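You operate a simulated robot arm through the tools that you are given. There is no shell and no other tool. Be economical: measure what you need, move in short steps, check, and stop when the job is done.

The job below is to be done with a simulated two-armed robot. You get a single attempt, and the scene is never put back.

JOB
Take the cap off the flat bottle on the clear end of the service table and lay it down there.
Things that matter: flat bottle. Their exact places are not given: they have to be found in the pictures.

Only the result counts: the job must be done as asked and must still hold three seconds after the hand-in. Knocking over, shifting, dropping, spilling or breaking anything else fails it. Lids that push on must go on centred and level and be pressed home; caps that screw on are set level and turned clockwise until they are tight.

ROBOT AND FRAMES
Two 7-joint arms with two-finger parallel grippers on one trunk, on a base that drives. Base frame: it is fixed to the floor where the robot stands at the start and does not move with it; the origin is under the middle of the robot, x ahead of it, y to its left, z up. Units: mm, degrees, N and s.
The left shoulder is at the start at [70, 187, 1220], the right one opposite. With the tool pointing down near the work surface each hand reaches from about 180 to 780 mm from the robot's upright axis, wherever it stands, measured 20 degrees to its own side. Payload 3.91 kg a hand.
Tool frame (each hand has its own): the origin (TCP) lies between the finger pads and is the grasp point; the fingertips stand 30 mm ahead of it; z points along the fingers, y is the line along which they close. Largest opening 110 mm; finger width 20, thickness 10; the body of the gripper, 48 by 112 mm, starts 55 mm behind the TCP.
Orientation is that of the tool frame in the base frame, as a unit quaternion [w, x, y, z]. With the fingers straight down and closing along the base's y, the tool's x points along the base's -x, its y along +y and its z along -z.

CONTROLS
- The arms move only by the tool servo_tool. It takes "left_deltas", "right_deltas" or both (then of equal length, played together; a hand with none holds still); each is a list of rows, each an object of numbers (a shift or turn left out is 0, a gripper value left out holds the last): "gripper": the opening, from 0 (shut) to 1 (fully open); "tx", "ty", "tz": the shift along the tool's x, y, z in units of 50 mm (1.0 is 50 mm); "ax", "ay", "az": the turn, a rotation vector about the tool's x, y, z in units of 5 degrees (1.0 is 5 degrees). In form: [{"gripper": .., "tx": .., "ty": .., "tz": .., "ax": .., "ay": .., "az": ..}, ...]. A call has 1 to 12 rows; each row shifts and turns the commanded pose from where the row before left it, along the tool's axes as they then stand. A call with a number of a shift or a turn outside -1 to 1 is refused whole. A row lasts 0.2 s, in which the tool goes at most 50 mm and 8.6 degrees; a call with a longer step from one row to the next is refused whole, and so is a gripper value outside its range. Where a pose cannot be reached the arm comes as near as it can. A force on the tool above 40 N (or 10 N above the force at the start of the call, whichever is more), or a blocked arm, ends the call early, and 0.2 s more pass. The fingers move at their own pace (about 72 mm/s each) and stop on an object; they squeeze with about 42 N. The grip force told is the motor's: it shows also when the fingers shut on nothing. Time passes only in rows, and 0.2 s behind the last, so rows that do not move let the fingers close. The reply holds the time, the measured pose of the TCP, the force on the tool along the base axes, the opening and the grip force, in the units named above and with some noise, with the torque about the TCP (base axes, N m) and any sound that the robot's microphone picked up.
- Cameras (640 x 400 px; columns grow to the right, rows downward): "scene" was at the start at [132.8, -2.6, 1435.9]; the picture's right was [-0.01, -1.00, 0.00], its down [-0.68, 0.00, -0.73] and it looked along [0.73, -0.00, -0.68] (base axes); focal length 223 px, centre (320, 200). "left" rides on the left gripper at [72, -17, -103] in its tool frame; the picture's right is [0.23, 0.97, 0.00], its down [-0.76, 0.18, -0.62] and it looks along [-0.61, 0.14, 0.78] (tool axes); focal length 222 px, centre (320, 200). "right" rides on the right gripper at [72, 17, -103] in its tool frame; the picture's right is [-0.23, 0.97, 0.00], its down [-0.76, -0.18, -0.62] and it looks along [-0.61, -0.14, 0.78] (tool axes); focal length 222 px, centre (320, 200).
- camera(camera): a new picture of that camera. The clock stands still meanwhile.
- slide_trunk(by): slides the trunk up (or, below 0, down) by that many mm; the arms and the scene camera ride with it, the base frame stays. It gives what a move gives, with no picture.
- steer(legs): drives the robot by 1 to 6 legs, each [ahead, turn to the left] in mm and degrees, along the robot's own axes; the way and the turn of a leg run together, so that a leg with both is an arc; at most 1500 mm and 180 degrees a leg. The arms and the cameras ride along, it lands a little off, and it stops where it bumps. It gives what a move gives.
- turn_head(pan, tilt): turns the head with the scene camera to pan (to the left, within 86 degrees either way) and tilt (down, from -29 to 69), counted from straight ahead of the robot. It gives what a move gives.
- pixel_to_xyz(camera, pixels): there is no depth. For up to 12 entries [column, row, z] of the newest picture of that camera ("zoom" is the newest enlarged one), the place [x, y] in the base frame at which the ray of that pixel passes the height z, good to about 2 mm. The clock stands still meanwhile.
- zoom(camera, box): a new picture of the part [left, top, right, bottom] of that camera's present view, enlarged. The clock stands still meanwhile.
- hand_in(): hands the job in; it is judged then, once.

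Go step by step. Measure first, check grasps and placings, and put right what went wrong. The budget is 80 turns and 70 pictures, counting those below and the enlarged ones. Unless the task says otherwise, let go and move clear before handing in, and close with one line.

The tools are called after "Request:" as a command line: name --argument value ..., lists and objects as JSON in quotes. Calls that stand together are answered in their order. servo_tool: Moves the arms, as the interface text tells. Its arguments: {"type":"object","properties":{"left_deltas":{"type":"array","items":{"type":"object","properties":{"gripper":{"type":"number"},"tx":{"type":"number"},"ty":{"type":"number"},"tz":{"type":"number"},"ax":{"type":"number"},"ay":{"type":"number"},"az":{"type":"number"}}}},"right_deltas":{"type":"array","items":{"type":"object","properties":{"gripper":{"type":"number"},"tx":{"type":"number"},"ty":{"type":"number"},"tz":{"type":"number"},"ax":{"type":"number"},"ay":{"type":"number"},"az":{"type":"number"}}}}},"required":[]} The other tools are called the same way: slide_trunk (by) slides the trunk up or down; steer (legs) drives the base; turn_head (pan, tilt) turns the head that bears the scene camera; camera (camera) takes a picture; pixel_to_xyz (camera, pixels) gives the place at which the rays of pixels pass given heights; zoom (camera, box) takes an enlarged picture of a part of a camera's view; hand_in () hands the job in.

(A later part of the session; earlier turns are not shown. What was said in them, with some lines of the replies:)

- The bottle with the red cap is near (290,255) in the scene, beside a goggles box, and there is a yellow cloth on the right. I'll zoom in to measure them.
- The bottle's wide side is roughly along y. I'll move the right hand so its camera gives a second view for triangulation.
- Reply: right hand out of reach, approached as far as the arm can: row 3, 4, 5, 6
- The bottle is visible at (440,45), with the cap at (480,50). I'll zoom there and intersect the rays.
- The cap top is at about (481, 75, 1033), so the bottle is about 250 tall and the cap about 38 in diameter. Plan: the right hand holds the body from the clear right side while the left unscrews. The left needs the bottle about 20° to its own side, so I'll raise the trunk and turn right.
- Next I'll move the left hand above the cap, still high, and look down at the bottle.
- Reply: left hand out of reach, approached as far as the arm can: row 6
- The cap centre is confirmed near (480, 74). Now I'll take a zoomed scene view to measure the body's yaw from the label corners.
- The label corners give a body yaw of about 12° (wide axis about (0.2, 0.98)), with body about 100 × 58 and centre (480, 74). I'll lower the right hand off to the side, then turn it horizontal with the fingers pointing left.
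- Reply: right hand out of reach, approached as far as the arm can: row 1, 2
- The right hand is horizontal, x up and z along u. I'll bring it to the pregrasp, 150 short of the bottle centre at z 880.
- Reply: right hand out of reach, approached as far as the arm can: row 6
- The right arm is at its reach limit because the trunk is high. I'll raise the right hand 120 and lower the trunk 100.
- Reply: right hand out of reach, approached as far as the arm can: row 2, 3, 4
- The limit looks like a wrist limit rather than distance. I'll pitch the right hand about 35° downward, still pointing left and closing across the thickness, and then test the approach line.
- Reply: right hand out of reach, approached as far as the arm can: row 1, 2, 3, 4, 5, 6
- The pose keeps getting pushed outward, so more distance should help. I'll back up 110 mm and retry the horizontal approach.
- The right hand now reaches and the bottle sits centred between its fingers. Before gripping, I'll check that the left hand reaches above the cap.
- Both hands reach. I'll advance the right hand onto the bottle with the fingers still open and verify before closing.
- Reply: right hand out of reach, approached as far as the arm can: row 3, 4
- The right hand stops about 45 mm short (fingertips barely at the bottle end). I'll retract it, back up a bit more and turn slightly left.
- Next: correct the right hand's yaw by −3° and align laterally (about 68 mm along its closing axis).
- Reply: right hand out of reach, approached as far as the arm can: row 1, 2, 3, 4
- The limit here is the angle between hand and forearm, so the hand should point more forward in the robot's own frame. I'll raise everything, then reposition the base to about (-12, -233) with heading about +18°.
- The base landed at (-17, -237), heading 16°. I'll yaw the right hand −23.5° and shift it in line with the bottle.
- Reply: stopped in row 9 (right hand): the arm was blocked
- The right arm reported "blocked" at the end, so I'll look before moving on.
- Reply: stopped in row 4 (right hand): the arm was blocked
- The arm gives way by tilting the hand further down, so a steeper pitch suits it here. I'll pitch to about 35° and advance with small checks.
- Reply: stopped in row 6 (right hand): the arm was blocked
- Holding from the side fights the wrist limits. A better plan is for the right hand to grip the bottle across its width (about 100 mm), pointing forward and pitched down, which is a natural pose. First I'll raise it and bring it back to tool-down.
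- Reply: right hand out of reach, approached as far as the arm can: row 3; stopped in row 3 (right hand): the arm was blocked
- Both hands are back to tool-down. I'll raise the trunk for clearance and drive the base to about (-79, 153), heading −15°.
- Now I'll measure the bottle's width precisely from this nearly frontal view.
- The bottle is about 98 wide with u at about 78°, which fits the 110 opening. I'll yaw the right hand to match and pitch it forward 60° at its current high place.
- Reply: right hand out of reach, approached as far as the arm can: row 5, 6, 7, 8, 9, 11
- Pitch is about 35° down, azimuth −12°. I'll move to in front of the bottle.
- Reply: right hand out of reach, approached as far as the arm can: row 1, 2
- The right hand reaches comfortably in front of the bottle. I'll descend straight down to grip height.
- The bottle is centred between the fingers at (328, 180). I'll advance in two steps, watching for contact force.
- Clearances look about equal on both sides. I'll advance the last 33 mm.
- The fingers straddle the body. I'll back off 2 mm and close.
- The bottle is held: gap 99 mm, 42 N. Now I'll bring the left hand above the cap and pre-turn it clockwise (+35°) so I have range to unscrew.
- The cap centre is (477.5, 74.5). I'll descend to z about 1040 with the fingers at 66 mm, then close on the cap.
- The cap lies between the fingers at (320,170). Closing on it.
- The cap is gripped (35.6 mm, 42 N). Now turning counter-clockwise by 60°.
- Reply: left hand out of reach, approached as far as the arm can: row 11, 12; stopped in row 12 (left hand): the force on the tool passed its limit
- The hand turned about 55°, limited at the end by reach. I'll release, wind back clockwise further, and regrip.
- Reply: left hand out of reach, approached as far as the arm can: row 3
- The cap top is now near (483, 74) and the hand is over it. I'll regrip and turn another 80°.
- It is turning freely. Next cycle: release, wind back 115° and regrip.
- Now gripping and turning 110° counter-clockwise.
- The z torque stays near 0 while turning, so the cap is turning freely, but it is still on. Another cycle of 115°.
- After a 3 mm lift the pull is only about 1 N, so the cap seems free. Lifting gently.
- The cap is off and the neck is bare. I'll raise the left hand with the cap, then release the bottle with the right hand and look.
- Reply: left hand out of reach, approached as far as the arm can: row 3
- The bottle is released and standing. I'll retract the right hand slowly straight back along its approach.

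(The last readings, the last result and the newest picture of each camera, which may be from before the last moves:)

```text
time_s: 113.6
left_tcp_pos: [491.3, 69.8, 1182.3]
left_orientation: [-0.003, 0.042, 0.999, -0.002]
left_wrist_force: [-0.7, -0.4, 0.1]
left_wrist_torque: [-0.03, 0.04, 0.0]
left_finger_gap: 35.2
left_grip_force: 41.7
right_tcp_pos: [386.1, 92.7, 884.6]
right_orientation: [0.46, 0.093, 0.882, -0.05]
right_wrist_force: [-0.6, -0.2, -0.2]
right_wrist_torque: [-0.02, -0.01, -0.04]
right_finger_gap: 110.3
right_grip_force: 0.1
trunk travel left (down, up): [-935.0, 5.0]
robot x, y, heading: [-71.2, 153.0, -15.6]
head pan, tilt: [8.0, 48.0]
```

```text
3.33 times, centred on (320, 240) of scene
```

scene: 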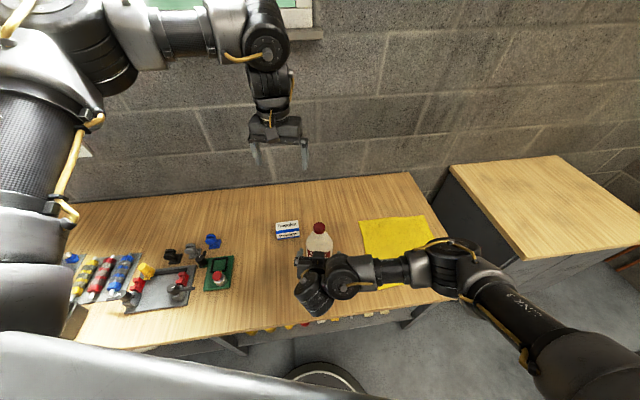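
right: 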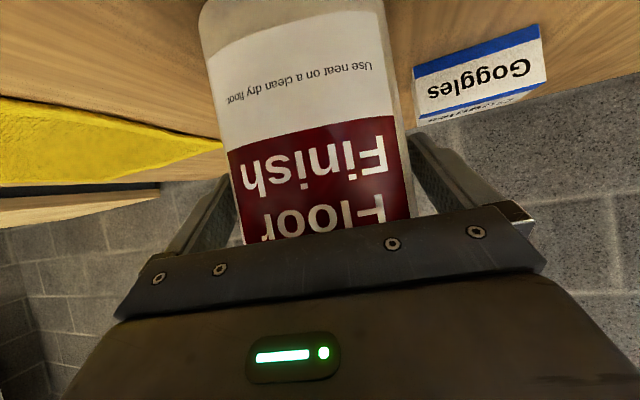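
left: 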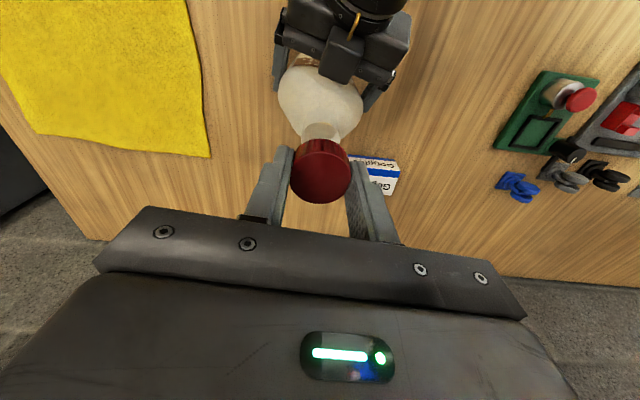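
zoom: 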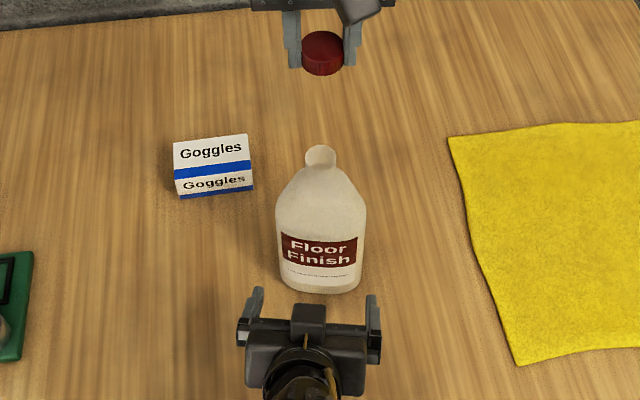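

Clear. Now the right hand goes up and off to the right, reversing its path.

Request:
servo_tool --right_deltas '[{"tx": -0.46, "tz": -0.32}, {"tx": -0.46, "tz": -0.32}, {"tx": -0.46, "tz": -0.32}, {"ty": -0.8}, {"ty": -0.8}, {"ty": -0.8}, {"ty": -0.8}, {"tx": -0.3, "ty": -0.8}, {"tx": -0.3, "ty": -0.8}, {}]'

Request:
steer --legs '[[0, -20]]'

Request:
turn_head --pan 12 --tilt 50

Request:
camera --camera "scene"

```text
time_s: 115.8
left_tcp_pos: [491.2, 70.1, 1182.4]
left_orientation: [-0.003, 0.043, 0.999, -0.002]
left_wrist_force: [0.6, 0.2, -1.1]
left_wrist_torque: [-0.01, 0.0, -0.02]
left_finger_gap: 35.2
left_grip_force: 42.0
right_tcp_pos: [352.5, -144.9, 991.4]
right_orientation: [0.459, 0.094, 0.882, -0.05]
right_wrist_force: [0.4, -0.5, -1.2]
right_wrist_torque: [-0.01, -0.01, -0.03]
right_finger_gap: 110.2
right_grip_force: 0.0
trunk travel left (down, up): [-935.0, 5.0]
robot x, y, heading: [-67.8, 153.1, -15.5]
head pan, tilt: [8.0, 48.0]
```

```text
time_s: 117.3
left_tcp_pos: [430.1, -114.7, 1183.1]
left_orientation: [-0.003, 0.215, 0.977, -0.001]
left_wrist_force: [-0.4, 0.6, 0.3]
left_wrist_torque: [-0.05, -0.01, 0.02]
left_finger_gap: 35.3
left_grip_force: 42.3
right_tcp_pos: [225.7, -270.1, 992.9]
right_orientation: [0.444, 0.244, 0.853, -0.129]
right_wrist_force: [-0.5, 0.2, 0.2]
right_wrist_torque: [0.01, 0.0, 0.0]
right_finger_gap: 110.0
right_grip_force: 0.1
trunk travel left (down, up): [-935.0, 5.0]
robot x, y, heading: [-71.2, 149.8, -35.3]
head pan, tilt: [8.0, 48.0]
```

```text
time_s: 118.0
left_tcp_pos: [430.5, -116.8, 1183.2]
left_orientation: [-0.002, 0.216, 0.976, -0.001]
left_wrist_force: [0.1, 0.2, 0.1]
left_wrist_torque: [0.02, 0.02, 0.0]
left_finger_gap: 35.4
left_grip_force: 41.5
right_tcp_pos: [226.1, -272.2, 992.5]
right_orientation: [0.445, 0.244, 0.852, -0.128]
right_wrist_force: [-0.4, -0.2, -0.3]
right_wrist_torque: [-0.01, 0.0, -0.03]
right_finger_gap: 110.4
right_grip_force: 0.1
trunk travel left (down, up): [-935.0, 5.0]
robot x, y, heading: [-67.0, 153.7, -35.5]
head pan, tilt: [12.0, 50.0]
```

```text
17 pictures are left
```

scene: 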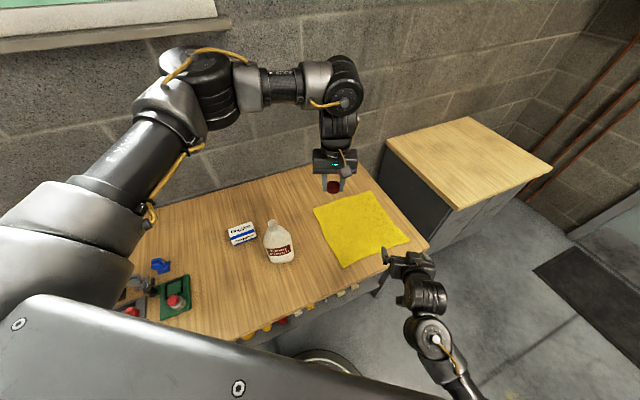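

Left hand with the cap is at (430, -116). I'll set it down on bare wood at about (400, -55), between the bottle and the cloth: lateral first, then down to z about 840.

Request:
servo_tool --left_deltas '[{"tx": 0.535, "ty": 0.43}, {"tx": 0.535, "ty": 0.43}, {"tz": 0.857}, {"tz": 0.857}, {"tz": 0.857}, {"tz": 0.857}, {"tz": 0.857}, {"tz": 0.857}, {"tz": 0.857}, {"tz": 0.857}, {}]'

Request:
camera --camera "scene"

Request:
camera --camera "left"

```text
time_s: 120.4
left_tcp_pos: [448.2, -83.1, 831.3]
left_orientation: [-0.004, 0.216, 0.976, -0.001]
left_wrist_force: [0.3, -0.4, -0.1]
left_wrist_torque: [0.02, -0.04, -0.04]
left_finger_gap: 35.2
left_grip_force: 41.7
left hand out of reach, approached as far as the arm can: row 1, 2
right_tcp_pos: [226.4, -270.3, 992.0]
right_orientation: [0.444, 0.244, 0.853, -0.128]
right_wrist_force: [-0.4, 0.5, -0.4]
right_wrist_torque: [0.0, -0.01, 0.03]
right_finger_gap: 109.8
right_grip_force: 0.1
trunk travel left (down, up): [-935.0, 5.0]
robot x, y, heading: [-71.2, 152.8, -35.3]
head pan, tilt: [12.0, 50.0]
```

```text
16 pictures are left
```

scene: 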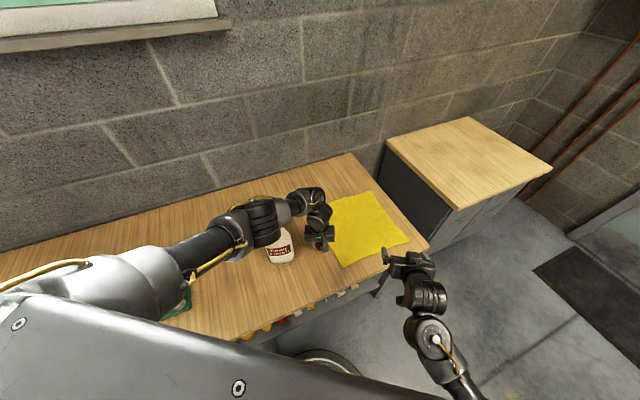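

```text
15 pictures are left
```

left: 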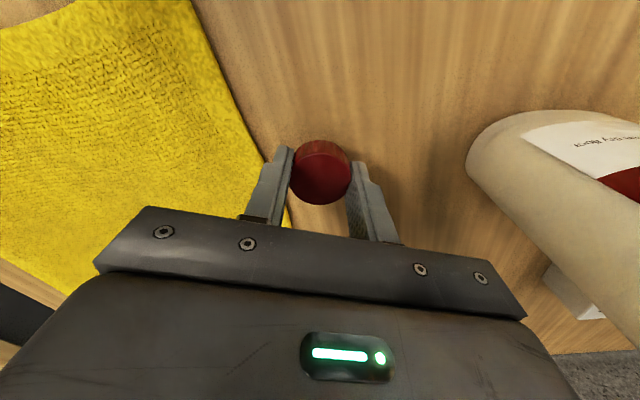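

The cap is over bare wood at (448, -83). I'll lower in small steps until contact.

Request:
servo_tool --left_deltas '[{"tz": 0.1}, {"tz": 0.1}, {"tz": 0.05}, {}]'

Request:
camera --camera "left"

```text
time_s: 121.4
left_tcp_pos: [447.2, -80.2, 819.9]
left_orientation: [-0.003, 0.216, 0.976, -0.001]
left_wrist_force: [1.1, 0.2, -0.5]
left_wrist_torque: [-0.01, -0.03, 0.01]
left_finger_gap: 35.3
left_grip_force: 42.0
right_tcp_pos: [225.6, -271.3, 992.3]
right_orientation: [0.444, 0.243, 0.853, -0.127]
right_wrist_force: [0.0, 0.1, -0.4]
right_wrist_torque: [-0.03, 0.01, -0.01]
right_finger_gap: 109.9
right_grip_force: 0.1
trunk travel left (down, up): [-935.0, 5.0]
robot x, y, heading: [-69.5, 151.7, -35.4]
head pan, tilt: [12.0, 50.0]
```

```text
14 pictures are left
```

left: 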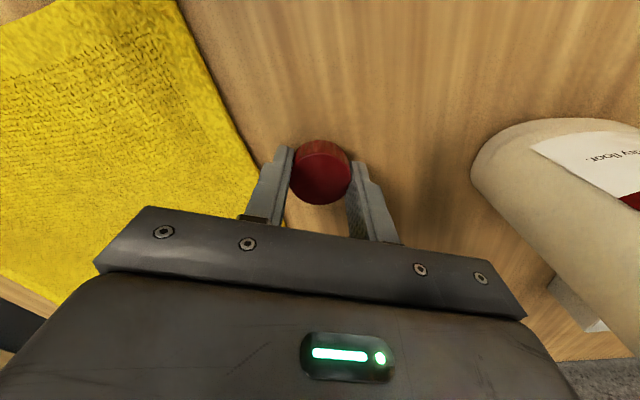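

Request:
servo_tool --left_deltas '[{"tz": 0.04}, {"tz": 0.04}, {}]'

Request:
servo_tool --left_deltas '[{"tz": 0.03}, {"tz": 0.03}, {}]'

```text
time_s: 122.2
left_tcp_pos: [446.9, -79.5, 816.3]
left_orientation: [-0.004, 0.216, 0.976, -0.002]
left_wrist_force: [-0.3, 0.0, 0.7]
left_wrist_torque: [0.01, -0.02, -0.01]
left_finger_gap: 35.2
left_grip_force: 42.0
right_tcp_pos: [224.2, -271.7, 991.9]
right_orientation: [0.445, 0.244, 0.852, -0.128]
right_wrist_force: [0.1, -0.8, 0.1]
right_wrist_torque: [-0.02, 0.0, 0.0]
right_finger_gap: 110.1
right_grip_force: 0.1
trunk travel left (down, up): [-935.0, 5.0]
robot x, y, heading: [-68.9, 150.1, -35.3]
head pan, tilt: [12.0, 50.0]
```

```text
time_s: 123.0
left_tcp_pos: [447.5, -79.7, 812.5]
left_orientation: [-0.003, 0.215, 0.977, -0.002]
left_wrist_force: [0.1, 0.5, 0.1]
left_wrist_torque: [0.02, 0.04, 0.01]
left_finger_gap: 35.4
left_grip_force: 41.8
right_tcp_pos: [223.7, -270.5, 991.8]
right_orientation: [0.444, 0.244, 0.852, -0.128]
right_wrist_force: [0.0, 0.1, 0.3]
right_wrist_torque: [0.0, 0.02, -0.01]
right_finger_gap: 109.9
right_grip_force: 0.1
trunk travel left (down, up): [-935.0, 5.0]
robot x, y, heading: [-71.3, 155.6, -35.5]
head pan, tilt: [12.0, 50.0]
```

Request:
servo_tool --left_deltas '[{"tz": 0.03}, {}]'

Request:
servo_tool --left_deltas '[{"tz": 0.03}, {}]'

```text
time_s: 123.6
left_tcp_pos: [446.2, -79.8, 811.7]
left_orientation: [-0.002, 0.215, 0.977, -0.001]
left_wrist_force: [-0.1, -0.5, -0.2]
left_wrist_torque: [-0.04, 0.02, 0.01]
left_finger_gap: 35.4
left_grip_force: 41.9
right_tcp_pos: [225.5, -270.4, 990.6]
right_orientation: [0.445, 0.243, 0.852, -0.128]
right_wrist_force: [0.7, -0.2, -0.1]
right_wrist_torque: [-0.03, -0.03, 0.01]
right_finger_gap: 109.9
right_grip_force: 0.0
trunk travel left (down, up): [-935.0, 5.0]
robot x, y, heading: [-66.9, 148.8, -35.5]
head pan, tilt: [12.0, 50.0]
```

```text
time_s: 124.2
left_tcp_pos: [447.3, -77.5, 810.9]
left_orientation: [-0.003, 0.216, 0.976, -0.001]
left_wrist_force: [0.8, 0.4, 1.0]
left_wrist_torque: [0.03, -0.09, -0.04]
left_finger_gap: 35.5
left_grip_force: 41.9
right_tcp_pos: [225.7, -271.6, 992.5]
right_orientation: [0.444, 0.244, 0.852, -0.128]
right_wrist_force: [-0.8, 0.2, -0.4]
right_wrist_torque: [0.01, -0.02, 0.01]
right_finger_gap: 110.0
right_grip_force: 0.1
trunk travel left (down, up): [-935.0, 5.0]
robot x, y, heading: [-67.7, 151.2, -35.2]
head pan, tilt: [12.0, 50.0]
```

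The fingertips are about at the table surface. One more small step, then release.

Request:
servo_tool --left_deltas '[{"tz": 0.02}, {}]'

Request:
servo_tool --left_deltas '[{"gripper": 0.4}, {"gripper": 0.55}, {"gripper": 0.6}, {}]'

Request:
camera --camera "left"

```text
time_s: 124.8
left_tcp_pos: [447.2, -79.7, 810.0]
left_orientation: [0.0, 0.214, 0.977, -0.001]
left_wrist_force: [4.5, 0.1, 12.6]
left_wrist_torque: [0.24, -0.34, -0.05]
left_finger_gap: 35.3
left_grip_force: 42.5
right_tcp_pos: [224.9, -270.7, 992.0]
right_orientation: [0.445, 0.243, 0.852, -0.128]
right_wrist_force: [0.1, 0.0, -0.1]
right_wrist_torque: [-0.01, 0.03, 0.03]
right_finger_gap: 110.1
right_grip_force: 0.0
trunk travel left (down, up): [-935.0, 5.0]
robot x, y, heading: [-67.3, 148.9, -35.8]
head pan, tilt: [12.0, 50.0]
```

```text
time_s: 125.8
left_tcp_pos: [444.5, -82.1, 808.0]
left_orientation: [-0.001, 0.217, 0.976, -0.001]
left_wrist_force: [-5.3, -12.5, 15.9]
left_wrist_torque: [0.1, -0.19, -0.18]
left_finger_gap: 59.5
left_grip_force: 0.3
right_tcp_pos: [223.2, -272.4, 992.9]
right_orientation: [0.445, 0.244, 0.852, -0.126]
right_wrist_force: [-0.1, -0.2, 0.3]
right_wrist_torque: [-0.02, 0.0, 0.0]
right_finger_gap: 109.7
right_grip_force: 0.1
trunk travel left (down, up): [-935.0, 5.0]
robot x, y, heading: [-70.5, 154.0, -35.5]
head pan, tilt: [12.0, 50.0]
```

```text
13 pictures are left
```

left: 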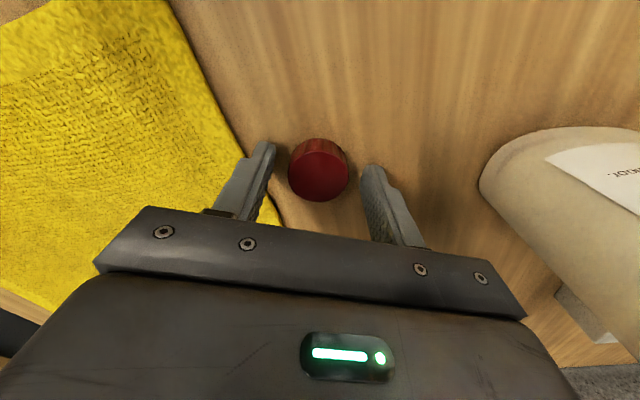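

The cap rests on the wood between the opened fingers. Lifting straight up.

Request:
servo_tool --left_deltas '[{"tz": -0.1}, {"tz": -0.3}, {"tz": -0.5}, {"tz": -0.8}, {"tz": -0.8}, {"tz": -0.8}, {"tz": -0.8}, {"tz": -0.8}, {}]'

Request:
camera --camera "left"

Request:
camera --camera "scene"

```text
time_s: 127.8
left_tcp_pos: [448.2, -77.2, 1054.0]
left_orientation: [-0.003, 0.215, 0.977, -0.002]
left_wrist_force: [-0.1, 0.1, -0.4]
left_wrist_torque: [0.0, 0.05, 0.01]
left_finger_gap: 65.9
left_grip_force: 0.2
right_tcp_pos: [226.1, -271.0, 991.1]
right_orientation: [0.445, 0.243, 0.853, -0.128]
right_wrist_force: [-0.1, 0.0, -0.3]
right_wrist_torque: [0.03, 0.01, -0.05]
right_finger_gap: 110.0
right_grip_force: 0.0
trunk travel left (down, up): [-935.0, 5.0]
robot x, y, heading: [-70.6, 150.0, -35.4]
head pan, tilt: [12.0, 50.0]
```

```text
12 pictures are left
```

left: 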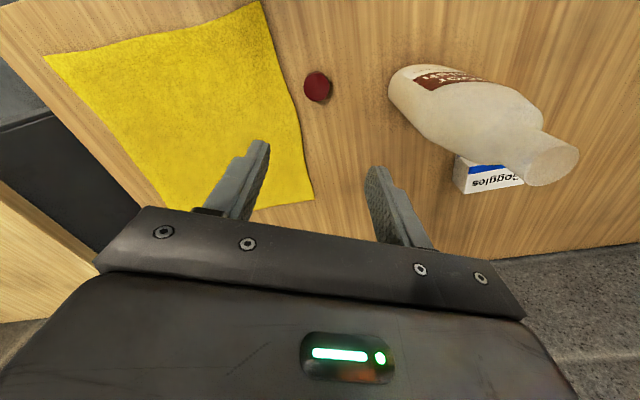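

```text
11 pictures are left
```

scene: 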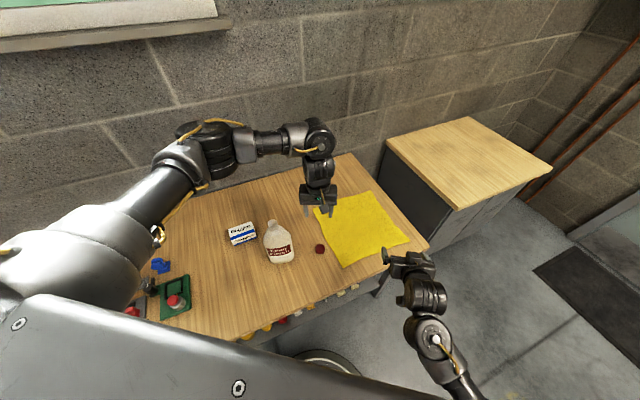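

The cap lies on bare wood at (319,249) in the scene, the bottle stands uncapped, the goggles box and cloth look undisturbed, and both hands are clear. Handing in.

Request:
hand_in

```text
The job is handed in.
```

I unscrewed the cap from the flat bottle and laid it on the bare wood beside it, at the clear end of the service table. The bottle is upright, nothing else was visibly disturbed, and the job is handed in.
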